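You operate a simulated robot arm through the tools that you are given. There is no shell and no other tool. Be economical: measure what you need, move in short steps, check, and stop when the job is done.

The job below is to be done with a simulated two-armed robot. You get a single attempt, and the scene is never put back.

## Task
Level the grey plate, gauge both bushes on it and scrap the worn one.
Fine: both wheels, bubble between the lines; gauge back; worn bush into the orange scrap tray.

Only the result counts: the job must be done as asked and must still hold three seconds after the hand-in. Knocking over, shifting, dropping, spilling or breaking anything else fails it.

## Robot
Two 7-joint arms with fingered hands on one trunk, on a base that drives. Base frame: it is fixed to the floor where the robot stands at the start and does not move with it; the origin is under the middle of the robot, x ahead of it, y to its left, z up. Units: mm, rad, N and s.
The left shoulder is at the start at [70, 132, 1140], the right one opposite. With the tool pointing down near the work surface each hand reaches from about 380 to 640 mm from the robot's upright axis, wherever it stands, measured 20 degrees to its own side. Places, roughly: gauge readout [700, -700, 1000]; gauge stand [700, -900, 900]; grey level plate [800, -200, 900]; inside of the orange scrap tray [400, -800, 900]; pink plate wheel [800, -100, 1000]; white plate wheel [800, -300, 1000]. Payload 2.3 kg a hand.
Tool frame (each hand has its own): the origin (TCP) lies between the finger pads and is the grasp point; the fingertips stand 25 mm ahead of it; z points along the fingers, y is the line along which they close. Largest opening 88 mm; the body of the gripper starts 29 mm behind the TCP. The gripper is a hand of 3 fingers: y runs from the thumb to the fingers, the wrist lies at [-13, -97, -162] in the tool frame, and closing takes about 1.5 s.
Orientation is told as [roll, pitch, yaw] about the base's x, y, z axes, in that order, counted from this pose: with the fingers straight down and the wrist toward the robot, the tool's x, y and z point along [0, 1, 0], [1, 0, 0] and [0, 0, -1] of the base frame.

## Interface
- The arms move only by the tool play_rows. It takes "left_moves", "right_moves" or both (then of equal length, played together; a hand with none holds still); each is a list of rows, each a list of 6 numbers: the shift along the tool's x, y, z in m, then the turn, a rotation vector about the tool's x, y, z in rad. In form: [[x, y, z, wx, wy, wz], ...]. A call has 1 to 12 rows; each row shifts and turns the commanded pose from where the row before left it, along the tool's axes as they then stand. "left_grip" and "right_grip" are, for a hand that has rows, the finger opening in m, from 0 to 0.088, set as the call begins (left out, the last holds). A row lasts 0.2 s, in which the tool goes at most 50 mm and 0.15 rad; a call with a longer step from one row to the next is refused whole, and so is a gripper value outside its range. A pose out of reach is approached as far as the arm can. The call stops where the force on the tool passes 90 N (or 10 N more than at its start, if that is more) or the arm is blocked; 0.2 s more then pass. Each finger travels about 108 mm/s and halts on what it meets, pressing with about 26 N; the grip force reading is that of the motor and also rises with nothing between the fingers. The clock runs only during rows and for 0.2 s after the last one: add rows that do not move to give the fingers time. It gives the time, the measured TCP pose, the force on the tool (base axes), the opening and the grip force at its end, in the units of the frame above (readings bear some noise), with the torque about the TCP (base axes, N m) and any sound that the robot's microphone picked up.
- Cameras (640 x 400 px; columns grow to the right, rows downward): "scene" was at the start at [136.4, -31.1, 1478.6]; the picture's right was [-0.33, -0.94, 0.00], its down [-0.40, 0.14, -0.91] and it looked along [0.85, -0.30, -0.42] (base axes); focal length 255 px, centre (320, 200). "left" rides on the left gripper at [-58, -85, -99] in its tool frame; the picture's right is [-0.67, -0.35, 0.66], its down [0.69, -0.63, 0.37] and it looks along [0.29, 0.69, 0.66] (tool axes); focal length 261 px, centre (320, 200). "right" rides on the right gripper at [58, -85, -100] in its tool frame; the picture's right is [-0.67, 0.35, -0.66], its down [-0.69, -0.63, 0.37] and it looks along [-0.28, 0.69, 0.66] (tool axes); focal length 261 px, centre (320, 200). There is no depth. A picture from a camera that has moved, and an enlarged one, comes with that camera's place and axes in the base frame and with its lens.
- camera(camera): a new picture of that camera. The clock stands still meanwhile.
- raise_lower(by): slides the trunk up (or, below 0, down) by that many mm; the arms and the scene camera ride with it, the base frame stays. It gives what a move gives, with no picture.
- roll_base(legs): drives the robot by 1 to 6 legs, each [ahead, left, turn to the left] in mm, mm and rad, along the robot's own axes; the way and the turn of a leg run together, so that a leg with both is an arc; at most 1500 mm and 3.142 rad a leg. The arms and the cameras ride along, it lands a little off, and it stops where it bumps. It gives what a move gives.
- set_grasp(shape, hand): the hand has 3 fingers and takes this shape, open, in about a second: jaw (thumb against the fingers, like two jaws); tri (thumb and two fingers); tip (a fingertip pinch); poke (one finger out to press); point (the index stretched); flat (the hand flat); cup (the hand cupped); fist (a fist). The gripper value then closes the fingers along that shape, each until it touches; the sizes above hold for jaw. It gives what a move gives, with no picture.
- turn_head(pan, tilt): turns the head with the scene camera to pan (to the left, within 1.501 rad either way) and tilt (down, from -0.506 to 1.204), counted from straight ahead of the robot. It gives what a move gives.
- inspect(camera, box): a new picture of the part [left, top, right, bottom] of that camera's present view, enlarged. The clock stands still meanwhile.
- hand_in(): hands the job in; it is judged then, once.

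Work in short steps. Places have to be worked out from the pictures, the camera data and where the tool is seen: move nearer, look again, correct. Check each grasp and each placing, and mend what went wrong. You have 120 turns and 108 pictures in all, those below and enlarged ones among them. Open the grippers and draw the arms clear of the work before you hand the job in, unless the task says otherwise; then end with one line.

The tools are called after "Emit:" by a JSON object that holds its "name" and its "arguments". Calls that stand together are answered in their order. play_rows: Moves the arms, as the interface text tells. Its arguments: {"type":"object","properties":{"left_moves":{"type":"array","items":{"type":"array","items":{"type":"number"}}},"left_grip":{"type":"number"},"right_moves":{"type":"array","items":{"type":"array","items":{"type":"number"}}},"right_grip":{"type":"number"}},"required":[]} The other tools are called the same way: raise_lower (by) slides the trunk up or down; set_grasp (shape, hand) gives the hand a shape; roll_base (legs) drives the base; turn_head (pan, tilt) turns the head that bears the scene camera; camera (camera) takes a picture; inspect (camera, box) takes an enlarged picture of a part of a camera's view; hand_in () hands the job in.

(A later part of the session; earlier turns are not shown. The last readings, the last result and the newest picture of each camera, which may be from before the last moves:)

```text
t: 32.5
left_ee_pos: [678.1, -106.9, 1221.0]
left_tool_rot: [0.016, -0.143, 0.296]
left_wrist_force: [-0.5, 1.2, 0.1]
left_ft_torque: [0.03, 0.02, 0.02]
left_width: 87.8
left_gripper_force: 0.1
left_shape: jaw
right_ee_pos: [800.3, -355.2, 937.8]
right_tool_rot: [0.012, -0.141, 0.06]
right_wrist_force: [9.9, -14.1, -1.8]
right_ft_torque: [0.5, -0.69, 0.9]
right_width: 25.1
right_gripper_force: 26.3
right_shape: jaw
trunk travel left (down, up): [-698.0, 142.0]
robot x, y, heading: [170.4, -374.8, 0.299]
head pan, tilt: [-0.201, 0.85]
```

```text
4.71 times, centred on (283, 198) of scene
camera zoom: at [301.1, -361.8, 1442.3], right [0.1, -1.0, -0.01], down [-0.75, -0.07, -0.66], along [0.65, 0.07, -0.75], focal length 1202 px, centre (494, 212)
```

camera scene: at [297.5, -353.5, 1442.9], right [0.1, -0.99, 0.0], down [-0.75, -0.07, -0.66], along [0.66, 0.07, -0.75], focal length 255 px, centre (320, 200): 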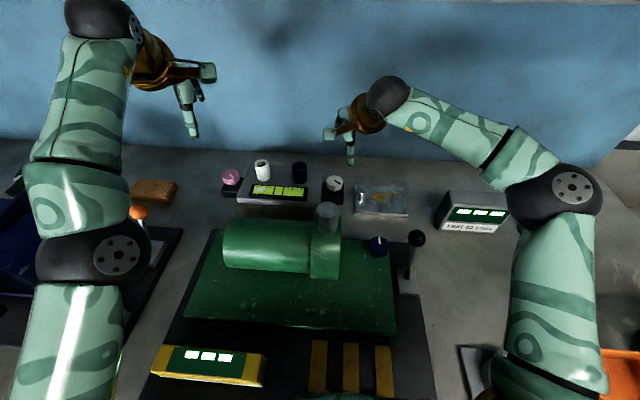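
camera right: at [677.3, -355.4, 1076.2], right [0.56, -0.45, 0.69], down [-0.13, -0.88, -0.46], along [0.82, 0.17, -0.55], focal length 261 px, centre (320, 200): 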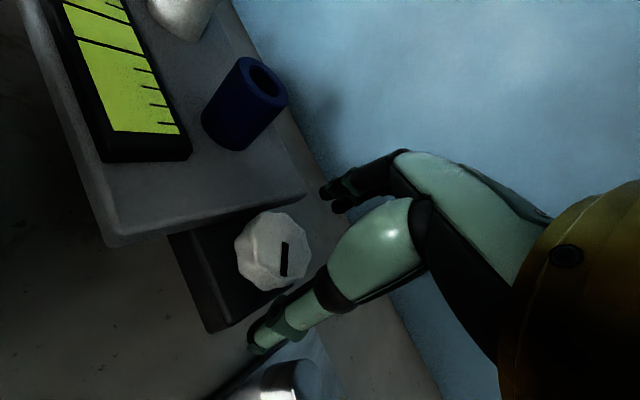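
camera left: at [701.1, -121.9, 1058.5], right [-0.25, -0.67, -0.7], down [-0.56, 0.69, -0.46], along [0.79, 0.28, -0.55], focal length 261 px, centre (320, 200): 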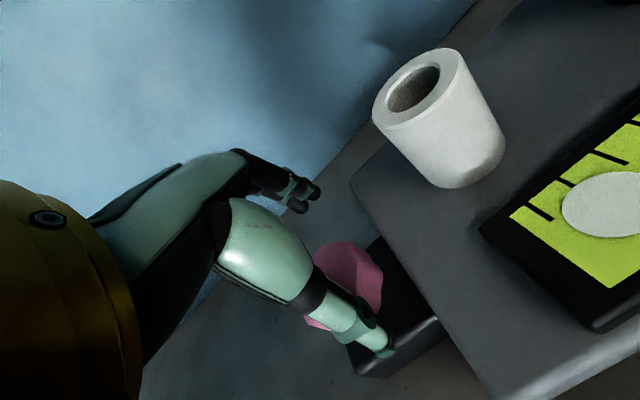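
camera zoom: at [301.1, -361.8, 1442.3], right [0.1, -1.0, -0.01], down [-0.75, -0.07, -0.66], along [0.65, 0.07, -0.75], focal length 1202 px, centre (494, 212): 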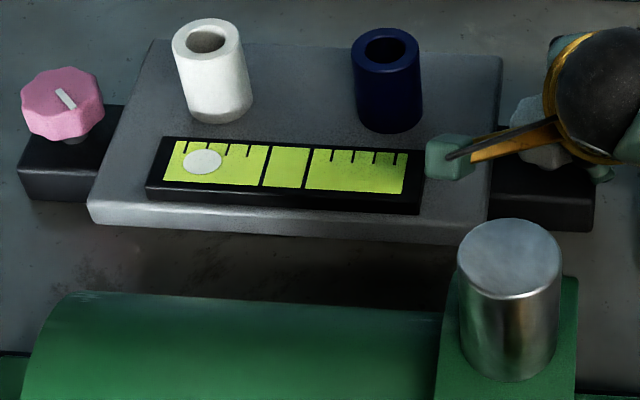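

The opening is now only 25 mm, so the fingers seem to have slipped. I'll look from the hand camera.

Emit:
{"name": "camera", "arguments": {"camera": "right"}}

Emit:
{"name": "inspect", "arguments": {"camera": "scene", "box": [300, 160, 364, 200]}}

```text
77 pictures are left
camera right: at [699.5, -304.5, 1024.4], right [0.29, -0.66, 0.69], down [-0.53, -0.71, -0.46], along [0.8, -0.23, -0.56], focal length 261 px, centre (320, 200)
```

right: 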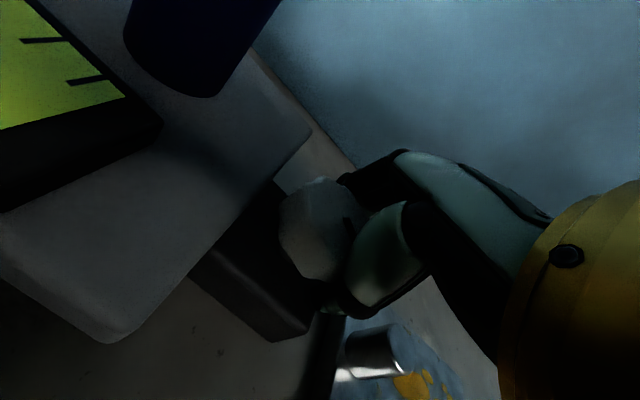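

```text
10.00 times, centred on (332, 180) of scene
camera zoom: at [301.1, -361.8, 1442.3], right [0.1, -1.0, -0.01], down [-0.75, -0.07, -0.66], along [0.65, 0.07, -0.75], focal length 2554 px, centre (200, 400)
```

zoom: 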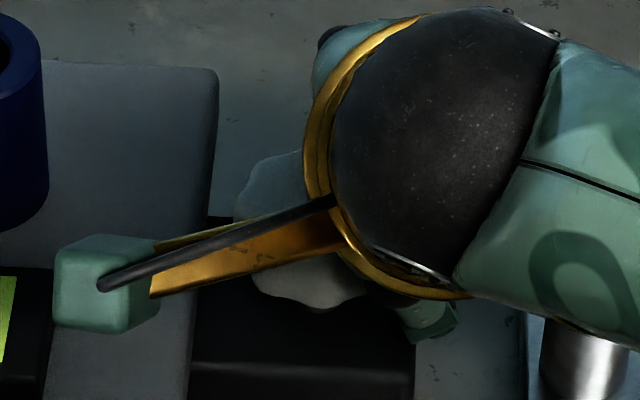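

The tips slid under the wheel rim. I'll open, lift, and read the pointer again.

Emit:
{"name": "play_rows", "arguments": {"right_moves": [[0, 0, 0, 0, 0, 0], [0, 0, 0, 0, 0, 0], [0, 0, 0, 0, 0, 0], [0, 0, -0.02, 0, 0, 0], [0, 0, -0.025, 0, 0, 0], [0, 0, 0, 0, 0, 0]], "right_grip": 0.088}}

Emit:
{"name": "camera", "arguments": {"camera": "right"}}

```text
t: 33.9
left_ee_pos: [673.8, -102.1, 1221.7]
left_tool_rot: [0.01, -0.143, 0.296]
left_wrist_force: [0.2, 0.0, -0.3]
left_ft_torque: [0.01, -0.02, -0.01]
left_width: 87.8
left_gripper_force: 0.0
left_shape: jaw
right_ee_pos: [792.0, -349.2, 982.9]
right_tool_rot: [0.011, -0.143, 0.065]
right_wrist_force: [0.1, -0.6, 0.9]
right_ft_torque: [0.01, -0.01, 0.02]
right_width: 87.8
right_gripper_force: 0.1
right_shape: jaw
trunk travel left (down, up): [-698.0, 142.0]
robot x, y, heading: [172.2, -371.8, 0.305]
head pan, tilt: [-0.201, 0.85]
```

```text
75 pictures are left
camera right: at [689.5, -299.8, 1070.2], right [0.3, -0.66, 0.69], down [-0.53, -0.72, -0.46], along [0.8, -0.23, -0.56], focal length 261 px, centre (320, 200)
```

right: 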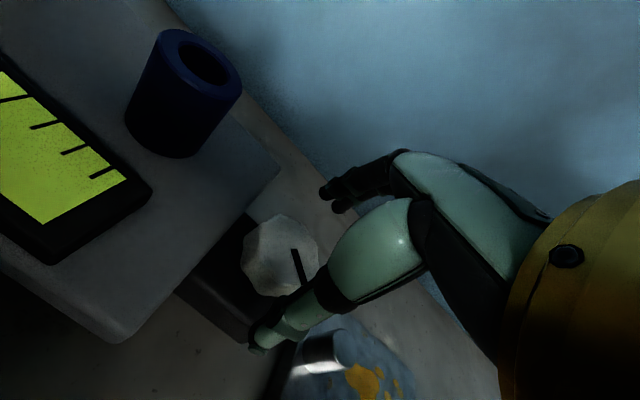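

The pointer didn't move that time; the grip was too low. I'll re-grip higher (TCP z≈951), centred on (798,-347), and check the width before turning.

Emit:
{"name": "play_rows", "arguments": {"right_moves": [[0.001, 0.001, 0.016, 0, 0, 0], [0, 0.001, 0.016, 0, 0, 0], [0, 0, 0, 0, 0, 0]]}}

Emit:
{"name": "play_rows", "arguments": {"right_moves": [[0, 0, 0, 0, 0, 0], [0, 0, 0, 0, 0, 0], [0, 0, 0, 0, 0, 0], [0, 0, 0, 0, 0, 0], [0, 0, 0, 0, 0, 0]], "right_grip": 0.02}}

Emit:
{"name": "camera", "arguments": {"camera": "right"}}

```text
t: 34.6
left_ee_pos: [673.7, -100.2, 1221.7]
left_tool_rot: [0.01, -0.142, 0.298]
left_wrist_force: [-0.7, 0.4, -0.4]
left_ft_torque: [0.0, 0.0, 0.01]
left_width: 88.2
left_gripper_force: 0.2
left_shape: jaw
right_ee_pos: [799.0, -348.6, 952.5]
right_tool_rot: [0.007, -0.145, 0.065]
right_wrist_force: [-0.3, 0.3, 0.2]
right_ft_torque: [0.02, -0.01, 0.0]
right_width: 88.0
right_gripper_force: 0.0
right_shape: jaw
trunk travel left (down, up): [-698.0, 142.0]
robot x, y, heading: [169.2, -376.6, 0.298]
head pan, tilt: [-0.201, 0.85]
```

```text
t: 35.9
left_ee_pos: [666.7, -101.2, 1225.3]
left_tool_rot: [0.007, -0.149, 0.296]
left_wrist_force: [0.4, -0.2, -0.9]
left_ft_torque: [-0.02, 0.01, 0.01]
left_width: 87.8
left_gripper_force: 0.1
left_shape: jaw
right_ee_pos: [793.1, -348.1, 958.4]
right_tool_rot: [0.009, -0.154, 0.063]
right_wrist_force: [-10.3, 0.3, 10.9]
right_ft_torque: [-0.05, 0.67, -0.08]
right_width: 44.7
right_gripper_force: 0.1
right_shape: jaw
trunk travel left (down, up): [-698.0, 142.0]
robot x, y, heading: [169.4, -378.5, 0.304]
head pan, tilt: [-0.201, 0.85]
```

```text
74 pictures are left
camera right: at [691.0, -297.6, 1044.4], right [0.29, -0.66, 0.7], down [-0.52, -0.72, -0.46], along [0.8, -0.23, -0.55], focal length 261 px, centre (320, 200)
```

right: 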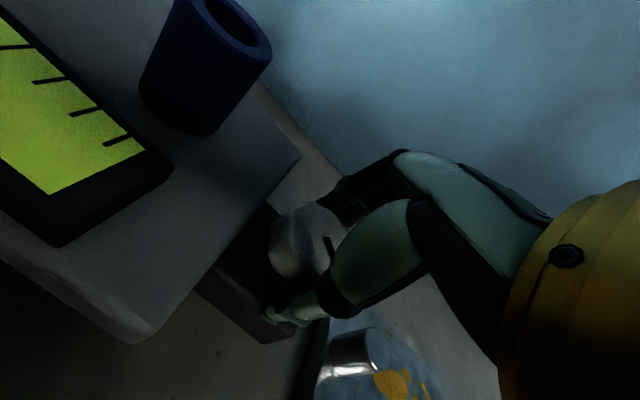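

The 8° tilt puts one finger too high and the thumb too low. I'll open, lift and make the hand truly vertical if reach allows.

Emit:
{"name": "play_rows", "arguments": {"right_moves": [[0, 0, 0, 0, 0, 0], [0, 0, 0, 0, 0, 0], [0, 0, -0.02, 0, 0, 0], [0, 0, -0.015, 0.145, 0, 0], [0, 0.008, 0, 0, 0, 0], [0, 0, 0, 0, 0, 0]], "right_grip": 0.088}}

```text
t: 37.2
left_ee_pos: [673.7, -101.8, 1221.9]
left_tool_rot: [0.012, -0.143, 0.296]
left_wrist_force: [-0.1, -0.8, -0.5]
left_ft_torque: [-0.04, -0.02, 0.0]
left_width: 87.8
left_gripper_force: 0.0
left_shape: jaw
right_ee_pos: [798.3, -349.9, 986.2]
right_tool_rot: [0.01, 0.003, 0.064]
right_wrist_force: [0.5, -0.5, 0.0]
right_ft_torque: [0.0, -0.02, -0.01]
right_width: 87.5
right_gripper_force: 0.0
right_shape: jaw
trunk travel left (down, up): [-698.0, 142.0]
robot x, y, heading: [173.8, -375.5, 0.303]
head pan, tilt: [-0.201, 0.85]
```

Vertical is reachable here. I'll lower to z≈941 and close.

Emit:
{"name": "play_rows", "arguments": {"right_moves": [[0.001, 0, 0.015, 0, 0, 0], [0.001, 0, 0.015, 0, 0, 0], [0, 0, 0.015, 0, 0, 0], [0, 0, 0, 0, 0, 0]]}}

Emit:
{"name": "play_rows", "arguments": {"right_moves": [[0, 0, 0, 0, 0, 0], [0, 0, 0, 0, 0, 0], [0, 0, 0, 0, 0, 0], [0, 0, 0, 0, 0, 0], [0, 0, 0, 0, 0, 0]], "right_grip": 0.02}}

Emit:
{"name": "camera", "arguments": {"camera": "right"}}

```text
t: 38.2
left_ee_pos: [672.5, -100.9, 1221.1]
left_tool_rot: [0.009, -0.145, 0.298]
left_wrist_force: [0.0, -1.0, 0.1]
left_ft_torque: [0.01, 0.04, -0.01]
left_width: 87.8
left_gripper_force: 0.1
left_shape: jaw
right_ee_pos: [796.0, -347.0, 941.7]
right_tool_rot: [0.007, 0.001, 0.064]
right_wrist_force: [-2.3, -0.2, 4.7]
right_ft_torque: [0.0, 0.04, 0.0]
right_width: 87.8
right_gripper_force: 0.0
right_shape: jaw
right hand out of reach, approached as far as the arm can: row 1
trunk travel left (down, up): [-698.0, 142.0]
robot x, y, heading: [170.4, -380.1, 0.299]
head pan, tilt: [-0.201, 0.85]
```

```text
t: 39.5
left_ee_pos: [673.1, -101.4, 1221.9]
left_tool_rot: [0.008, -0.144, 0.297]
left_wrist_force: [-0.9, 0.3, 0.6]
left_ft_torque: [0.04, 0.0, 0.0]
left_width: 87.9
left_gripper_force: 0.0
left_shape: jaw
right_ee_pos: [794.9, -347.4, 941.4]
right_tool_rot: [0.007, 0.0, 0.065]
right_wrist_force: [-7.3, 0.1, -3.5]
right_ft_torque: [0.01, 0.1, 0.0]
right_width: 52.4
right_gripper_force: 26.4
right_shape: jaw
trunk travel left (down, up): [-698.0, 142.0]
robot x, y, heading: [172.9, -379.2, 0.302]
head pan, tilt: [-0.201, 0.85]
```

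```text
73 pictures are left
camera right: at [707.1, -295.9, 1041.4], right [0.39, -0.65, 0.65], down [-0.58, -0.72, -0.37], along [0.71, -0.24, -0.66], focal length 261 px, centre (320, 200)
```

right: 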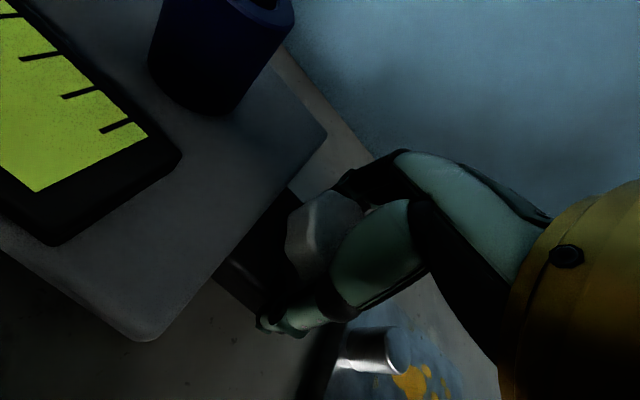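

Good centred grip at 52 mm. I'll turn clockwise slowly by 0.4 rad.

Emit:
{"name": "play_rows", "arguments": {"right_moves": [[0, 0, 0, 0, 0, 0.08], [0, 0, 0, 0, 0, 0.08], [0, 0, 0, 0, 0, 0.08], [0, 0, 0, 0, 0, 0.08], [0, 0, 0, 0, 0, 0.08], [0, 0, 0, 0, 0, 0]]}}

Emit:
{"name": "inspect", "arguments": {"camera": "scene", "box": [215, 155, 351, 240]}}

Emit:
{"name": "camera", "arguments": {"camera": "right"}}

```text
t: 40.9
left_ee_pos: [674.0, -90.2, 1219.5]
left_tool_rot: [0.001, -0.138, 0.304]
left_wrist_force: [0.2, 0.2, -0.1]
left_ft_torque: [-0.01, 0.03, 0.0]
left_width: 88.0
left_gripper_force: 0.0
left_shape: jaw
right_ee_pos: [785.6, -346.0, 938.3]
right_tool_rot: [0.011, -0.009, -0.328]
right_wrist_force: [26.2, 23.2, 33.5]
right_ft_torque: [0.33, -0.85, 1.13]
right_width: 54.6
right_gripper_force: 26.4
right_shape: jaw
right hand out of reach, approached as far as the arm can: row 2, 4
trunk travel left (down, up): [-698.0, 142.0]
robot x, y, heading: [174.4, -378.5, 0.301]
head pan, tilt: [-0.201, 0.85]
```

```text
4.71 times, centred on (283, 198) of scene
camera zoom: at [296.2, -342.6, 1442.7], right [0.1, -0.99, 0.01], down [-0.75, -0.08, -0.66], along [0.66, 0.06, -0.75], focal length 1202 px, centre (494, 212)
```

zoom: 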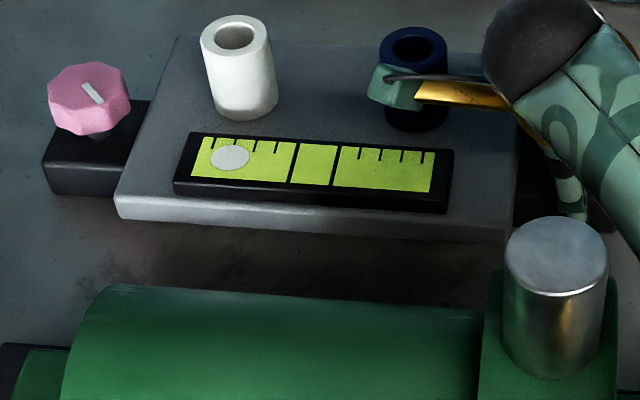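

```text
71 pictures are left
camera right: at [722.7, -264.6, 1037.1], right [0.11, -0.75, 0.65], down [-0.81, -0.44, -0.38], along [0.57, -0.49, -0.66], focal length 261 px, centre (320, 200)
```

right: 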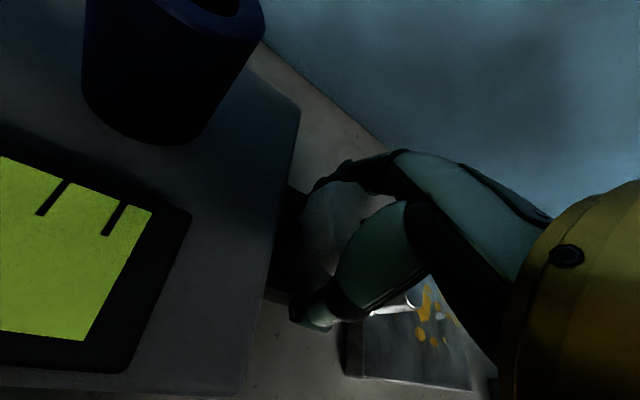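

The arm is again at its limit at this yaw. Geometry says that turning the body ~0.8 rad left puts the right shoulder ~40 mm nearer. I'll release, rise, check the pointer and then re-stand.

Emit:
{"name": "play_rows", "arguments": {"right_moves": [[0, 0, 0, 0, 0, 0], [0, 0, 0, 0, 0, 0], [0, 0, 0, 0, 0, 0], [0, 0, -0.02, 0, 0, 0], [0, 0, -0.03, 0, 0, 0], [0, 0, 0, 0, 0, 0]], "right_grip": 0.088}}

Emit:
{"name": "camera", "arguments": {"camera": "right"}}

```text
t: 42.2
left_ee_pos: [675.0, -99.7, 1221.0]
left_tool_rot: [0.008, -0.144, 0.297]
left_wrist_force: [-0.7, -0.2, 0.1]
left_ft_torque: [0.0, 0.02, -0.02]
left_width: 88.1
left_gripper_force: 0.0
left_shape: jaw
right_ee_pos: [785.7, -356.3, 984.5]
right_tool_rot: [0.005, 0.003, -0.335]
right_wrist_force: [0.0, -0.8, 0.6]
right_ft_torque: [-0.01, -0.03, 0.01]
right_width: 87.6
right_gripper_force: 0.1
right_shape: jaw
trunk travel left (down, up): [-698.0, 142.0]
robot x, y, heading: [171.3, -374.7, 0.3]
head pan, tilt: [-0.201, 0.85]
```

```text
70 pictures are left
camera right: at [723.6, -274.8, 1084.4], right [0.11, -0.75, 0.65], down [-0.82, -0.44, -0.37], along [0.56, -0.49, -0.67], focal length 261 px, centre (320, 200)
```

right: 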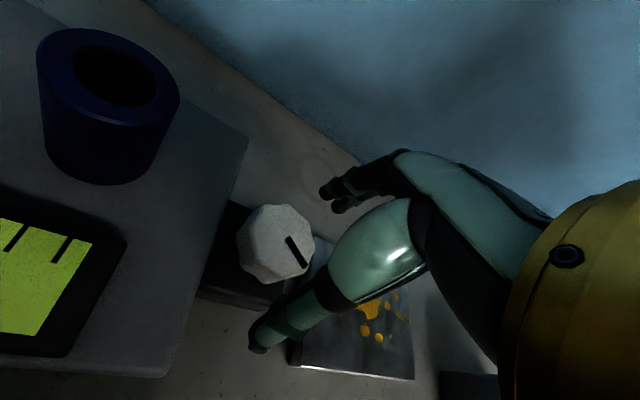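

The pointer didn't move, and the fingertips were pressing down out of reach, so that try proves nothing. I'll raise the hand and re-stand at heading ≈0.8 for ample reach.

Emit:
{"name": "play_rows", "arguments": {"right_moves": [[0, 0, -0.04, 0, 0, -0.11], [0, 0, -0.04, 0, 0, -0.11], [0, -0.02, -0.04, 0, 0, -0.11], [0, -0.03, -0.03, 0, 0, 0], [0, 0, 0, 0, 0, 0]]}}

Emit:
{"name": "roll_base", "arguments": {"legs": [[-5, 0, 0], [0, 0, 0.5], [41, 40, 0]]}}

Emit:
{"name": "turn_head", "arguments": {"pan": -0.75, "tilt": 0.85}}

Emit:
{"name": "camera", "arguments": {"camera": "scene"}}

```text
t: 43.5
left_ee_pos: [674.2, -100.2, 1220.9]
left_tool_rot: [0.009, -0.144, 0.296]
left_wrist_force: [0.1, -0.3, 0.2]
left_ft_torque: [-0.01, 0.01, -0.01]
left_width: 87.8
left_gripper_force: 0.1
left_shape: jaw
right_ee_pos: [736.6, -355.9, 1135.1]
right_tool_rot: [0.007, 0.002, -0.005]
right_wrist_force: [-0.4, -1.1, 0.6]
right_ft_torque: [0.04, -0.04, -0.02]
right_width: 87.6
right_gripper_force: 0.0
right_shape: jaw
trunk travel left (down, up): [-698.0, 142.0]
robot x, y, heading: [166.1, -378.3, 0.296]
head pan, tilt: [-0.201, 0.85]
```

```text
t: 46.2
left_ee_pos: [474.3, 155.4, 1224.5]
left_tool_rot: [0.015, -0.146, 0.799]
left_wrist_force: [-0.3, -0.3, -0.3]
left_ft_torque: [0.0, 0.0, 0.0]
left_width: 87.9
left_gripper_force: 0.0
left_shape: jaw
right_ee_pos: [650.3, -37.2, 1136.0]
right_tool_rot: [0.015, -0.001, 0.495]
right_wrist_force: [0.0, 0.0, 1.1]
right_ft_torque: [0.0, 0.03, -0.01]
right_width: 87.7
right_gripper_force: 0.0
right_shape: jaw
trunk travel left (down, up): [-698.0, 142.0]
robot x, y, heading: [169.0, -321.2, 0.805]
head pan, tilt: [-0.201, 0.85]
```

```text
t: 47.1
left_ee_pos: [473.5, 162.1, 1221.8]
left_tool_rot: [0.007, -0.145, 0.8]
left_wrist_force: [-0.8, -0.4, 0.2]
left_ft_torque: [-0.01, 0.0, 0.01]
left_width: 87.7
left_gripper_force: 0.1
left_shape: jaw
right_ee_pos: [651.2, -31.4, 1134.1]
right_tool_rot: [0.007, 0.002, 0.495]
right_wrist_force: [-0.2, 0.1, -0.3]
right_ft_torque: [0.01, 0.01, -0.01]
right_width: 87.7
right_gripper_force: 0.0
right_shape: jaw
trunk travel left (down, up): [-698.0, 142.0]
robot x, y, heading: [166.1, -323.5, 0.805]
head pan, tilt: [-0.75, 0.85]
```

```text
69 pictures are left
camera scene: at [278.0, -281.3, 1442.8], right [0.05, -1.0, 0.0], down [-0.75, -0.04, -0.66], along [0.66, 0.03, -0.75], focal length 255 px, centre (320, 200)
```

scene: 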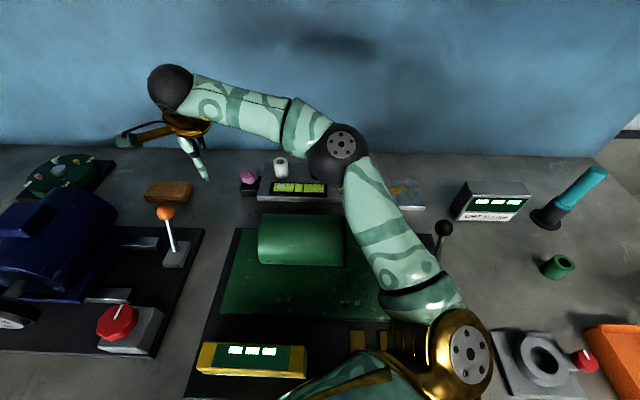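

Now I'll swing the right hand over to the white wheel at safe height, squared up.

Emit:
{"name": "play_rows", "arguments": {"right_moves": [[0, 0, 0, 0, 0, 0.124], [0, 0, 0, 0, 0, 0.124], [0, 0, 0, 0, 0, 0.124], [0, 0, 0, 0, 0, 0.123], [-0.0396, 0.0182, 0, 0, 0, 0], [-0.0396, 0.0182, 0, 0, 0, 0], [-0.0396, 0.0182, 0, 0, 0, 0], [-0.0396, 0.0182, 0, 0, 0, 0], [-0.0396, 0.0182, 0, 0, 0, 0], [-0.0396, 0.0182, 0, 0, 0, 0], [-0.0396, 0.0182, 0, 0, 0, 0], [-0.0396, 0.0182, 0, 0, 0, 0]]}}

Emit:
{"name": "camera", "arguments": {"camera": "scene"}}

Emit:
{"name": "camera", "arguments": {"camera": "right"}}

```text
t: 49.7
left_ee_pos: [475.0, 159.4, 1221.6]
left_tool_rot: [0.01, -0.142, 0.798]
left_wrist_force: [0.0, 0.9, 0.0]
left_ft_torque: [0.0, 0.01, 0.0]
left_width: 87.9
left_gripper_force: 0.0
left_shape: jaw
right_ee_pos: [797.9, -351.0, 1132.3]
right_tool_rot: [0.007, 0.005, 0.002]
right_wrist_force: [-0.3, -0.6, -0.3]
right_ft_torque: [-0.01, 0.0, -0.01]
right_width: 87.7
right_gripper_force: 0.0
right_shape: jaw
trunk travel left (down, up): [-698.0, 142.0]
robot x, y, heading: [162.6, -321.9, 0.804]
head pan, tilt: [-0.75, 0.85]
```

```text
68 pictures are left
camera scene: at [278.7, -283.4, 1442.8], right [0.05, -1.0, 0.0], down [-0.75, -0.04, -0.66], along [0.66, 0.04, -0.75], focal length 255 px, centre (320, 200)
```

scene: 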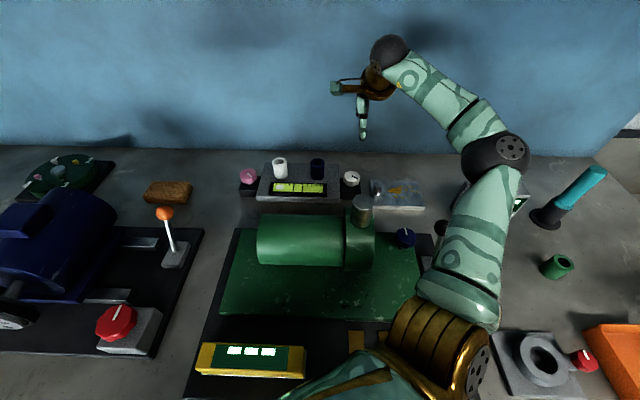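

```text
67 pictures are left
camera right: at [712.2, -293.5, 1232.3], right [0.35, -0.67, 0.65], down [-0.63, -0.68, -0.37], along [0.69, -0.28, -0.67], focal length 261 px, centre (320, 200)
```

right: 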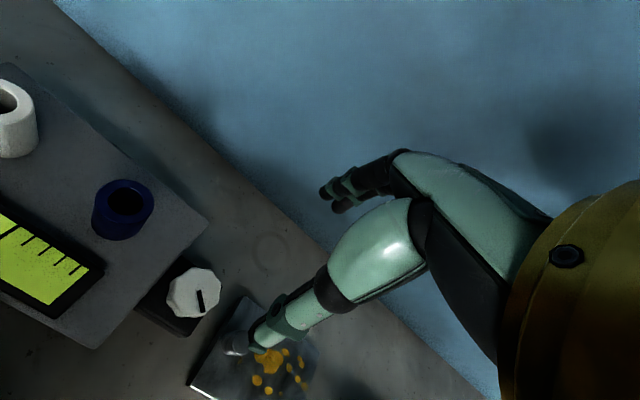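

Plenty of reach now. I'll descend to z≈946 while yawing the hand to +0.5, then grip and turn clockwise.

Emit:
{"name": "play_rows", "arguments": {"right_moves": [[0.003, -0.002, 0.04, 0, 0, -0.125], [0, 0, 0.04, 0, 0, -0.125], [0, 0, 0.04, 0, 0, -0.125], [0, 0, 0.035, 0, 0, -0.125], [0, 0, 0.016, 0, 0, 0], [0, 0, 0.016, 0, 0, 0], [0, 0, 0, 0, 0, 0]]}}

Emit:
{"name": "play_rows", "arguments": {"right_moves": [[0, 0, 0, 0, 0, 0], [0, 0, 0, 0, 0, 0], [0, 0, 0, 0, 0, 0], [0, 0, 0, 0, 0, 0], [0, 0, 0, 0, 0, 0]], "right_grip": 0.02}}

Emit:
{"name": "play_rows", "arguments": {"right_moves": [[0, 0, 0, 0, 0, 0.08], [0, 0, 0, 0, 0, 0.08], [0, 0, 0, 0, 0, 0.08]]}}

Emit:
{"name": "play_rows", "arguments": {"right_moves": [[0, 0, 0, 0, 0, 0.08], [0, 0, 0, 0, 0, 0.08], [0, 0, 0, 0, 0, 0.08], [0, 0, 0, 0, 0, 0.08]]}}

Emit:
{"name": "camera", "arguments": {"camera": "right"}}

```text
t: 51.3
left_ee_pos: [475.0, 161.3, 1222.1]
left_tool_rot: [0.012, -0.144, 0.801]
left_wrist_force: [-0.4, 1.2, -0.9]
left_ft_torque: [0.0, 0.01, -0.02]
left_width: 88.0
left_gripper_force: 0.1
left_shape: jaw
right_ee_pos: [794.5, -345.0, 944.3]
right_tool_rot: [0.008, 0.001, 0.501]
right_wrist_force: [0.6, 0.1, 0.3]
right_ft_torque: [0.01, -0.02, -0.03]
right_width: 88.0
right_gripper_force: 0.0
right_shape: jaw
trunk travel left (down, up): [-698.0, 142.0]
robot x, y, heading: [165.3, -320.7, 0.802]
head pan, tilt: [-0.75, 0.85]
```

```text
t: 52.5
left_ee_pos: [474.1, 160.8, 1222.1]
left_tool_rot: [0.011, -0.147, 0.797]
left_wrist_force: [0.0, -0.9, 0.3]
left_ft_torque: [0.03, 0.03, 0.03]
left_width: 87.9
left_gripper_force: 0.0
left_shape: jaw
right_ee_pos: [792.3, -346.0, 944.2]
right_tool_rot: [0.011, 0.003, 0.502]
right_wrist_force: [-5.5, -3.6, -3.5]
right_ft_torque: [-0.03, 0.03, -0.19]
right_width: 58.2
right_gripper_force: 26.2
right_shape: jaw
trunk travel left (down, up): [-698.0, 142.0]
robot x, y, heading: [167.7, -323.6, 0.796]
head pan, tilt: [-0.75, 0.85]
```

```text
t: 53.3
left_ee_pos: [473.2, 161.4, 1222.0]
left_tool_rot: [0.008, -0.144, 0.8]
left_wrist_force: [-0.7, -0.3, 0.4]
left_ft_torque: [-0.02, 0.0, 0.0]
left_width: 87.9
left_gripper_force: 0.1
left_shape: jaw
right_ee_pos: [792.5, -344.4, 945.7]
right_tool_rot: [0.008, 0.004, 0.26]
right_wrist_force: [-10.0, -1.5, -9.2]
right_ft_torque: [0.17, -0.09, 0.23]
right_width: 56.7
right_gripper_force: 26.2
right_shape: jaw
trunk travel left (down, up): [-698.0, 142.0]
robot x, y, heading: [166.6, -322.1, 0.8]
head pan, tilt: [-0.75, 0.85]
```

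```text
t: 54.3
left_ee_pos: [475.3, 161.1, 1223.0]
left_tool_rot: [0.011, -0.143, 0.8]
left_wrist_force: [-0.2, 0.9, 1.3]
left_ft_torque: [0.02, 0.0, 0.02]
left_width: 87.9
left_gripper_force: 0.1
left_shape: jaw
right_ee_pos: [794.9, -345.4, 944.9]
right_tool_rot: [0.006, 0.005, -0.058]
right_wrist_force: [-4.5, -1.3, -9.1]
right_ft_torque: [0.16, -0.31, 0.58]
right_width: 54.2
right_gripper_force: 26.3
right_shape: jaw
trunk travel left (down, up): [-698.0, 142.0]
robot x, y, heading: [165.1, -324.1, 0.804]
head pan, tilt: [-0.75, 0.85]
```

```text
66 pictures are left
camera right: at [713.4, -283.0, 1044.8], right [0.31, -0.69, 0.65], down [-0.67, -0.64, -0.37], along [0.67, -0.32, -0.67], focal length 261 px, centre (320, 200)
```

right: 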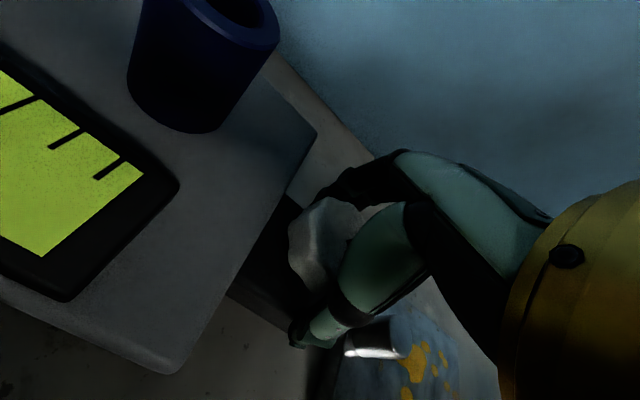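

Forces are mild now. I'll continue the stroke to yaw −0.4 and read the bubble.

Emit:
{"name": "play_rows", "arguments": {"right_moves": [[0, 0, 0, 0, 0, 0.09], [0, 0, 0, 0, 0, 0.09], [0, 0, 0, 0, 0, 0.09], [0, 0, 0, 0, 0, 0.07], [0, 0, 0, 0, 0, 0]]}}

Emit:
{"name": "inspect", "arguments": {"camera": "scene", "box": [232, 150, 376, 240]}}

```text
t: 55.5
left_ee_pos: [473.7, 164.8, 1220.4]
left_tool_rot: [0.007, -0.142, 0.8]
left_wrist_force: [-0.1, 0.3, 0.0]
left_ft_torque: [0.02, 0.01, 0.0]
left_width: 88.2
left_gripper_force: 0.1
left_shape: jaw
right_ee_pos: [794.0, -339.4, 946.9]
right_tool_rot: [0.004, 0.002, -0.396]
right_wrist_force: [9.0, 7.1, 17.6]
right_ft_torque: [-0.03, 0.73, 0.7]
right_width: 47.3
right_gripper_force: 25.8
right_shape: jaw
trunk travel left (down, up): [-698.0, 142.0]
robot x, y, heading: [168.1, -319.5, 0.808]
head pan, tilt: [-0.75, 0.85]
```

```text
4.44 times, centred on (304, 195) of scene
camera zoom: at [277.3, -277.9, 1443.0], right [0.05, -1.0, 0.0], down [-0.75, -0.04, -0.66], along [0.66, 0.03, -0.75], focal length 1135 px, centre (391, 222)
```

zoom: 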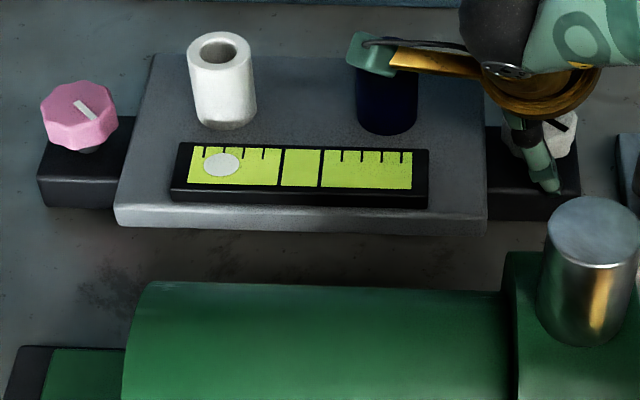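

The bubble is unchanged. I'll release, lift and check precisely whether the wheel moved.

Emit:
{"name": "play_rows", "arguments": {"right_moves": [[0, 0, 0, 0, 0, 0], [0, 0, 0, 0, 0, 0], [0, 0, 0, 0, 0, 0], [0, 0, -0.03, 0, 0, -0.13], [0, 0, -0.03, 0, 0, -0.13], [0, 0, -0.03, 0, 0, -0.13], [0, -0.03, -0.03, 0, 0, 0], [0, 0, 0, 0, 0, 0]], "right_grip": 0.088}}

Emit:
{"name": "inspect", "arguments": {"camera": "right", "box": [150, 180, 342, 300]}}

Emit:
{"name": "inspect", "arguments": {"camera": "scene", "box": [320, 155, 384, 195]}}

```text
t: 57.3
left_ee_pos: [473.7, 163.4, 1221.8]
left_tool_rot: [0.009, -0.144, 0.801]
left_wrist_force: [-0.2, 0.3, -0.1]
left_ft_torque: [-0.05, 0.0, 0.0]
left_width: 87.9
left_gripper_force: 0.1
left_shape: jaw
right_ee_pos: [764.1, -343.8, 1065.8]
right_tool_rot: [0.005, 0.007, -0.007]
right_wrist_force: [-0.5, 0.7, 0.2]
right_ft_torque: [-0.01, -0.01, 0.0]
right_width: 87.9
right_gripper_force: 0.1
right_shape: jaw
trunk travel left (down, up): [-698.0, 142.0]
robot x, y, heading: [162.0, -321.9, 0.803]
head pan, tilt: [-0.75, 0.85]
```

```text
3.33 times, centred on (246, 240) of right
camera zoom: at [679.6, -285.8, 1165.2], right [0.35, -0.68, 0.65], down [-0.64, -0.68, -0.37], along [0.69, -0.29, -0.67], focal length 869 px, centre (567, 67)
```

zoom: 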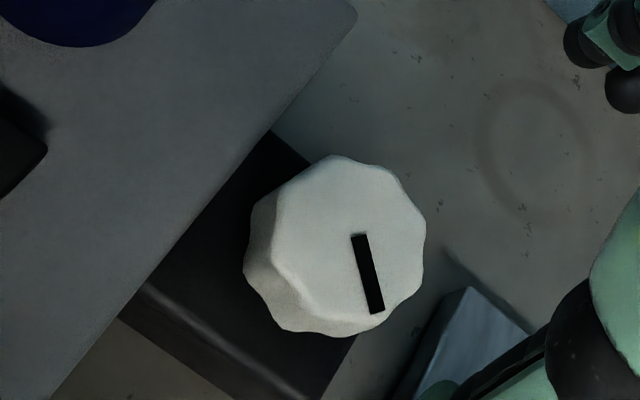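

```text
10.00 times, centred on (352, 175) of scene
camera zoom: at [277.9, -281.9, 1442.8], right [0.05, -1.0, 0.0], down [-0.75, -0.04, -0.66], along [0.66, 0.03, -0.75], focal length 2554 px, centre (0, 450)
```

zoom: 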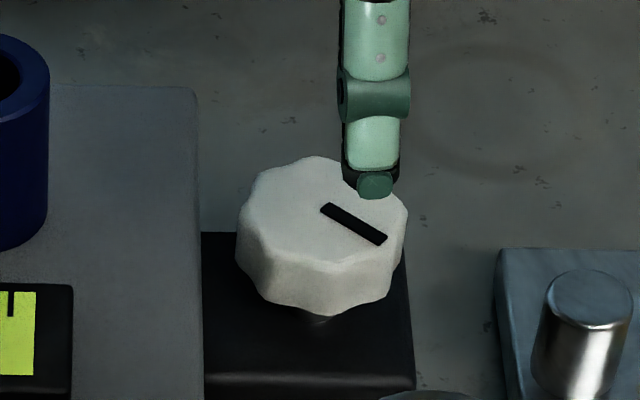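

The wheel is deeply lobed and moved only ~8°; the fingers had started across the lobes and slid into a hollow. I'll re-grip keyed in the hollows (hand yaw ≈0.39), then turn slowly.

Emit:
{"name": "play_rows", "arguments": {"right_moves": [[-0.0035, 0.031, 0.03, 0, 0, -0.13], [0, 0, 0.03, 0, 0, -0.13], [0, 0, 0.03, 0, 0, -0.136], [0, 0, 0.03, 0, 0, 0], [0, 0, 0.002, 0, 0, 0], [0, 0, 0, 0, 0, 0]]}}

Emit:
{"name": "play_rows", "arguments": {"right_moves": [[0, 0, 0, 0, 0, 0], [0, 0, 0, 0, 0, 0], [0, 0, 0, 0, 0, 0], [0, 0, 0, 0, 0, 0], [0, 0, 0, 0, 0, 0]], "right_grip": 0.0}}

Emit:
{"name": "play_rows", "arguments": {"right_moves": [[0, 0, 0, 0, 0, 0.03], [0, 0, 0, 0, 0, 0.03], [0, 0, 0, 0, 0, 0.03], [0, 0, 0, 0, 0, 0.03], [0, 0, 0, 0, 0, 0.03], [0, 0, 0, 0, 0, 0.03], [0, 0, 0, 0, 0, 0.03], [0, 0, 0, 0, 0, 0.03], [0, 0, 0, 0, 0, 0.03], [0, 0, 0, 0, 0, 0.03], [0, 0, 0, 0, 0, 0.03], [0, 0, 0, 0, 0, 0.03]]}}

Emit:
{"name": "inspect", "arguments": {"camera": "scene", "box": [232, 150, 376, 240]}}

```text
t: 58.7
left_ee_pos: [474.1, 161.0, 1221.4]
left_tool_rot: [0.011, -0.144, 0.801]
left_wrist_force: [-0.2, -0.8, 0.1]
left_ft_torque: [0.01, -0.02, 0.01]
left_width: 87.9
left_gripper_force: 0.1
left_shape: jaw
right_ee_pos: [795.1, -347.0, 943.0]
right_tool_rot: [0.007, 0.0, 0.388]
right_wrist_force: [0.6, -0.6, -0.8]
right_ft_torque: [0.02, -0.01, -0.03]
right_width: 87.9
right_gripper_force: 0.0
right_shape: jaw
trunk travel left (down, up): [-698.0, 142.0]
robot x, y, heading: [167.5, -319.9, 0.806]
head pan, tilt: [-0.75, 0.85]
```

```text
t: 59.9
left_ee_pos: [473.2, 162.0, 1223.0]
left_tool_rot: [0.01, -0.145, 0.8]
left_wrist_force: [0.4, -0.5, -0.5]
left_ft_torque: [0.03, -0.02, 0.0]
left_width: 87.8
left_gripper_force: 0.1
left_shape: jaw
right_ee_pos: [795.5, -348.4, 943.2]
right_tool_rot: [0.008, 0.002, 0.387]
right_wrist_force: [1.4, -1.7, 1.8]
right_ft_torque: [-0.08, -0.03, -0.17]
right_width: 59.7
right_gripper_force: 26.5
right_shape: jaw
trunk travel left (down, up): [-698.0, 142.0]
robot x, y, heading: [166.4, -321.8, 0.801]
head pan, tilt: [-0.75, 0.85]
```

```text
t: 62.5
left_ee_pos: [474.0, 162.6, 1222.5]
left_tool_rot: [0.009, -0.145, 0.799]
left_wrist_force: [0.4, 0.0, 1.2]
left_ft_torque: [0.0, 0.02, -0.03]
left_width: 87.7
left_gripper_force: 0.0
left_shape: jaw
right_ee_pos: [792.7, -347.2, 942.8]
right_tool_rot: [0.007, 0.002, 0.028]
right_wrist_force: [-4.9, 1.8, -3.3]
right_ft_torque: [0.39, -0.53, 0.7]
right_width: 58.6
right_gripper_force: 26.0
right_shape: jaw
trunk travel left (down, up): [-698.0, 142.0]
robot x, y, heading: [165.4, -322.4, 0.805]
head pan, tilt: [-0.75, 0.85]
```

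```text
4.44 times, centred on (304, 195) of scene
camera zoom: at [276.7, -281.3, 1442.9], right [0.05, -1.0, 0.0], down [-0.75, -0.04, -0.66], along [0.66, 0.03, -0.75], focal length 1135 px, centre (391, 222)
```

zoom: 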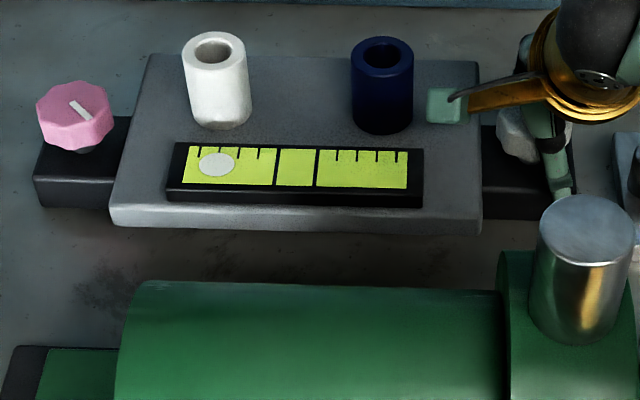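

The width stays constant (59 mm), so the wheel may be following now. I'll continue the slow clockwise stroke.

Emit:
{"name": "play_rows", "arguments": {"right_moves": [[0, 0, 0, 0, 0, 0.04], [0, 0, 0, 0, 0, 0.04], [0, 0, 0, 0, 0, 0.04], [0, 0, 0, 0, 0, 0.04], [0, 0, 0, 0, 0, 0.04], [0, 0, 0, 0, 0, 0.04], [0, 0, 0, 0, 0, 0.04], [0, 0, 0, 0, 0, 0.04], [0, 0, 0, 0, 0, 0.04], [0, 0, 0, 0, 0, 0.04], [0, 0, 0, 0, 0, 0.04], [0, 0, 0, 0, 0, 0.04]]}}

Emit:
{"name": "inspect", "arguments": {"camera": "scene", "box": [232, 150, 376, 240]}}

```text
t: 65.1
left_ee_pos: [472.6, 167.9, 1218.6]
left_tool_rot: [0.005, -0.14, 0.801]
left_wrist_force: [0.4, -0.4, -0.3]
left_ft_torque: [-0.01, 0.02, -0.04]
left_width: 87.7
left_gripper_force: 0.0
left_shape: jaw
right_ee_pos: [795.5, -341.8, 944.3]
right_tool_rot: [0.0, 0.005, -0.45]
right_wrist_force: [1.7, 14.8, 1.1]
right_ft_torque: [0.23, -0.87, 1.31]
right_width: 58.9
right_gripper_force: 25.7
right_shape: jaw
trunk travel left (down, up): [-698.0, 142.0]
robot x, y, heading: [168.6, -325.2, 0.8]
head pan, tilt: [-0.75, 0.85]
```

```text
4.44 times, centred on (304, 195) of scene
camera zoom: at [277.6, -274.3, 1442.6], right [0.05, -1.0, 0.01], down [-0.75, -0.04, -0.66], along [0.66, 0.03, -0.75], focal length 1135 px, centre (391, 222)
```

zoom: 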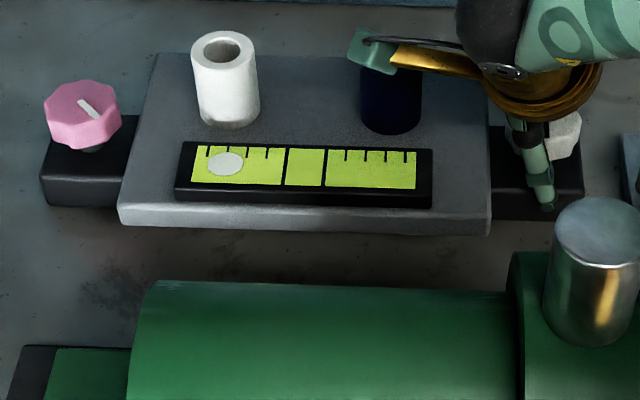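

I'll release and look at the wheel from above again.

Emit:
{"name": "play_rows", "arguments": {"right_moves": [[0, 0, 0, 0, 0, 0], [0, 0, 0, 0, 0, 0], [0, 0, 0, 0, 0, 0], [0, 0, -0.03, 0, 0, -0.14], [0, 0, -0.03, 0, 0, -0.14], [0, 0, -0.03, 0, 0, -0.14], [0, -0.03, -0.03, 0, 0, 0], [0, 0, 0, 0, 0, 0]], "right_grip": 0.088}}

Emit:
{"name": "inspect", "arguments": {"camera": "right", "box": [150, 180, 342, 300]}}

Emit:
{"name": "inspect", "arguments": {"camera": "scene", "box": [232, 150, 376, 240]}}

```text
t: 66.9
left_ee_pos: [475.0, 161.0, 1221.3]
left_tool_rot: [0.01, -0.142, 0.801]
left_wrist_force: [-0.8, -0.1, 0.2]
left_ft_torque: [0.01, -0.01, 0.01]
left_width: 87.9
left_gripper_force: 0.1
left_shape: jaw
right_ee_pos: [766.0, -346.9, 1063.1]
right_tool_rot: [0.007, 0.005, -0.031]
right_wrist_force: [-0.1, 0.2, -1.0]
right_ft_torque: [0.03, 0.03, 0.0]
right_width: 87.9
right_gripper_force: 0.1
right_shape: jaw
trunk travel left (down, up): [-698.0, 142.0]
robot x, y, heading: [166.2, -322.3, 0.804]
head pan, tilt: [-0.75, 0.85]
```

```text
3.33 times, centred on (246, 240) of right
camera zoom: at [683.3, -288.0, 1162.8], right [0.33, -0.68, 0.65], down [-0.65, -0.66, -0.37], along [0.68, -0.3, -0.67], focal length 869 px, centre (567, 67)
```

zoom: 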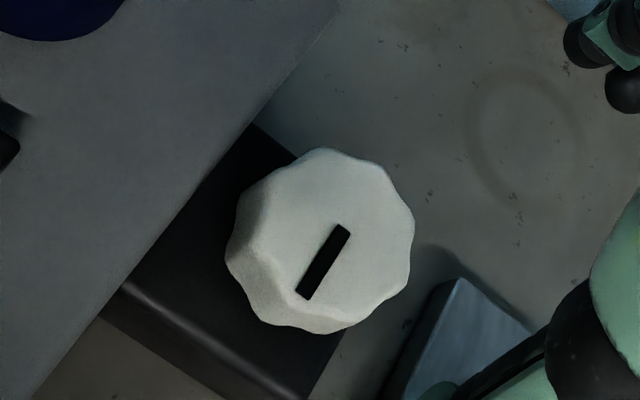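

```text
4.44 times, centred on (304, 195) of scene
camera zoom: at [278.6, -281.9, 1442.7], right [0.05, -1.0, 0.0], down [-0.75, -0.04, -0.66], along [0.66, 0.03, -0.75], focal length 1135 px, centre (391, 222)
```

zoom: 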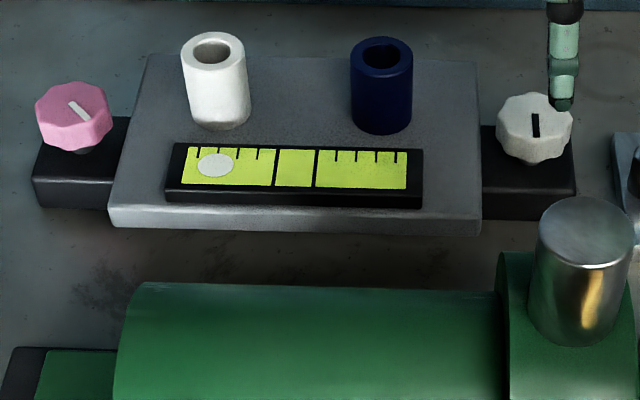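

It turned ~0.8 rad with the keyed, slow grip. The bubble barely changed, so it may be saturated, or the pink wheel may be the main one. I'll shift the base left so that the same arm faces the pink wheel.

Emit:
{"name": "roll_base", "arguments": {"legs": [[-4, -4, 0], [215, 207, 0]]}}

Emit:
{"name": "inspect", "arguments": {"camera": "right", "box": [150, 180, 342, 300]}}

Emit:
{"name": "camera", "arguments": {"camera": "scene"}}

```text
t: 69.3
left_ee_pos: [472.7, 454.9, 1222.7]
left_tool_rot: [0.011, -0.144, 0.8]
left_wrist_force: [-0.2, 1.3, 0.6]
left_ft_torque: [-0.02, 0.01, 0.01]
left_width: 87.9
left_gripper_force: 0.0
left_shape: jaw
right_ee_pos: [765.4, -53.5, 1063.5]
right_tool_rot: [0.006, 0.005, -0.03]
right_wrist_force: [0.3, 0.0, -0.4]
right_ft_torque: [-0.01, 0.04, 0.02]
right_width: 87.8
right_gripper_force: 0.0
right_shape: jaw
trunk travel left (down, up): [-698.0, 142.0]
robot x, y, heading: [165.7, -27.4, 0.802]
head pan, tilt: [-0.75, 0.85]
```

```text
3.33 times, centred on (246, 240) of right
camera zoom: at [682.4, 6.5, 1162.7], right [0.33, -0.68, 0.65], down [-0.65, -0.66, -0.37], along [0.68, -0.3, -0.67], focal length 869 px, centre (567, 67)
```

zoom: 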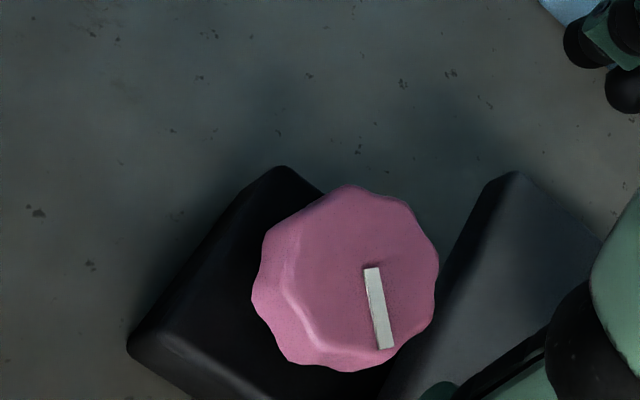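

```text
57 pictures are left
camera scene: at [277.4, 10.8, 1442.9], right [0.06, -1.0, 0.0], down [-0.75, -0.04, -0.66], along [0.66, 0.04, -0.75], focal length 255 px, centre (320, 200)
```

scene: 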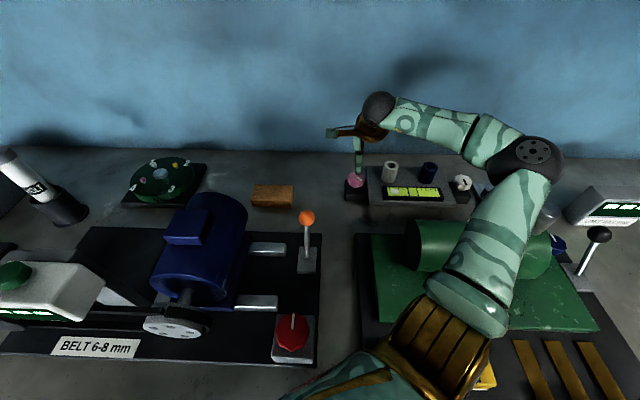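

The pink wheel is at ≈ (791,-66) by the same hand-view comparison, and its pointer stands like the white one did before its good stroke, so I'll use the same hand yaw 0.39 and slow turning.

Emit:
{"name": "play_rows", "arguments": {"right_moves": [[-0.0117, 0.0264, 0.03, 0, 0, -0.14], [0, 0, 0.03, 0, 0, -0.14], [0, 0, 0.03, 0, 0, -0.139], [0, 0, 0.0305, 0, 0, 0], [0, 0, 0, 0, 0, 0]]}}

Emit:
{"name": "camera", "arguments": {"camera": "right"}}

```text
t: 70.5
left_ee_pos: [472.5, 457.2, 1223.4]
left_tool_rot: [0.008, -0.145, 0.801]
left_wrist_force: [-0.3, 0.7, -0.9]
left_ft_torque: [0.03, -0.01, 0.01]
left_width: 88.2
left_gripper_force: 0.0
left_shape: jaw
right_ee_pos: [791.4, -62.8, 942.8]
right_tool_rot: [0.008, 0.001, 0.39]
right_wrist_force: [-0.3, -0.2, 0.5]
right_ft_torque: [0.03, 0.0, 0.01]
right_width: 88.0
right_gripper_force: 0.2
right_shape: jaw
trunk travel left (down, up): [-698.0, 142.0]
robot x, y, heading: [162.7, -24.7, 0.805]
head pan, tilt: [-0.75, 0.85]
```

```text
56 pictures are left
camera right: at [690.5, -42.7, 1041.3], right [0.58, -0.49, 0.65], down [-0.32, -0.87, -0.37], along [0.75, 0.0, -0.66], focal length 261 px, centre (320, 200)
```

right: 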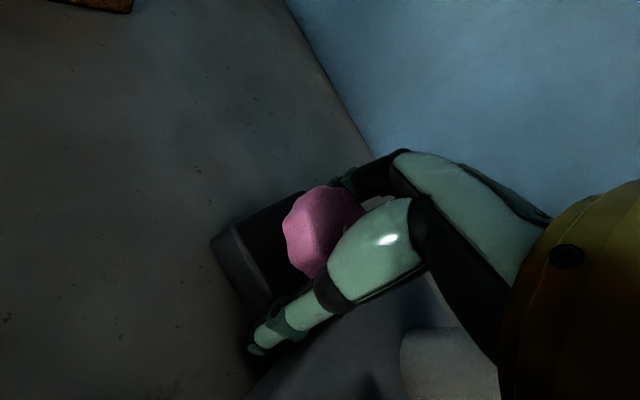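

The wheel is between the fingers. I'll close and make a slow clockwise stroke.

Emit:
{"name": "play_rows", "arguments": {"right_moves": [[0, 0, 0, 0, 0, 0], [0, 0, 0, 0, 0, 0], [0, 0, 0, 0, 0, 0], [0, 0, 0, 0, 0, 0], [0, 0, 0, 0, 0, 0]], "right_grip": 0.0}}

Emit:
{"name": "play_rows", "arguments": {"right_moves": [[0, 0, 0, 0, 0, 0.035], [0, 0, 0, 0, 0, 0.035], [0, 0, 0, 0, 0, 0.035], [0, 0, 0, 0, 0, 0.035], [0, 0, 0, 0, 0, 0.035], [0, 0, 0, 0, 0, 0.035], [0, 0, 0, 0, 0, 0.035], [0, 0, 0, 0, 0, 0.035], [0, 0, 0, 0, 0, 0.035], [0, 0, 0, 0, 0, 0.035], [0, 0, 0, 0, 0, 0.035], [0, 0, 0, 0, 0, 0.035]]}}

Emit:
{"name": "inspect", "arguments": {"camera": "scene", "box": [340, 155, 484, 245]}}

```text
t: 71.7
left_ee_pos: [471.8, 456.9, 1222.6]
left_tool_rot: [0.01, -0.144, 0.8]
left_wrist_force: [-0.4, -1.2, 0.4]
left_ft_torque: [0.0, -0.04, 0.0]
left_width: 87.7
left_gripper_force: 0.0
left_shape: jaw
right_ee_pos: [790.3, -63.3, 942.2]
right_tool_rot: [0.009, 0.001, 0.39]
right_wrist_force: [-0.5, -2.6, 1.5]
right_ft_torque: [0.01, -0.04, -0.13]
right_width: 58.5
right_gripper_force: 26.2
right_shape: jaw
trunk travel left (down, up): [-698.0, 142.0]
robot x, y, heading: [163.5, -29.3, 0.807]
head pan, tilt: [-0.75, 0.85]
```

```text
t: 74.3
left_ee_pos: [471.7, 457.3, 1221.5]
left_tool_rot: [0.008, -0.144, 0.803]
left_wrist_force: [0.4, -0.4, -0.2]
left_ft_torque: [0.0, -0.02, 0.02]
left_width: 88.1
left_gripper_force: 0.1
left_shape: jaw
right_ee_pos: [790.0, -60.5, 943.8]
right_tool_rot: [0.005, 0.003, -0.031]
right_wrist_force: [-4.7, 2.8, -3.5]
right_ft_torque: [0.44, -0.64, 0.8]
right_width: 57.4
right_gripper_force: 26.0
right_shape: jaw
trunk travel left (down, up): [-698.0, 142.0]
robot x, y, heading: [164.6, -27.0, 0.806]
head pan, tilt: [-0.75, 0.85]
```

```text
4.44 times, centred on (412, 200) of scene
camera zoom: at [276.0, 14.0, 1442.9], right [0.06, -1.0, 0.0], down [-0.75, -0.04, -0.66], along [0.66, 0.04, -0.75], focal length 1135 px, centre (-89, 200)
```

zoom: 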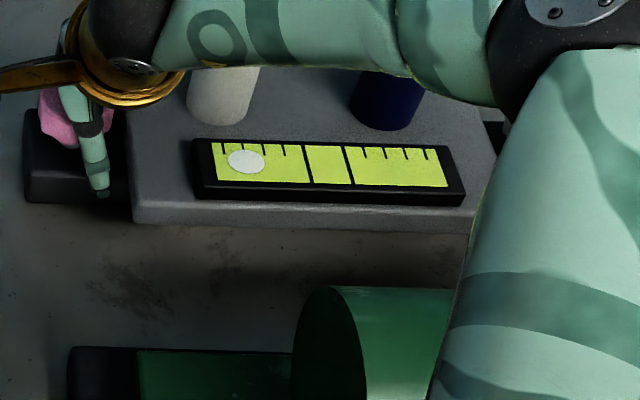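

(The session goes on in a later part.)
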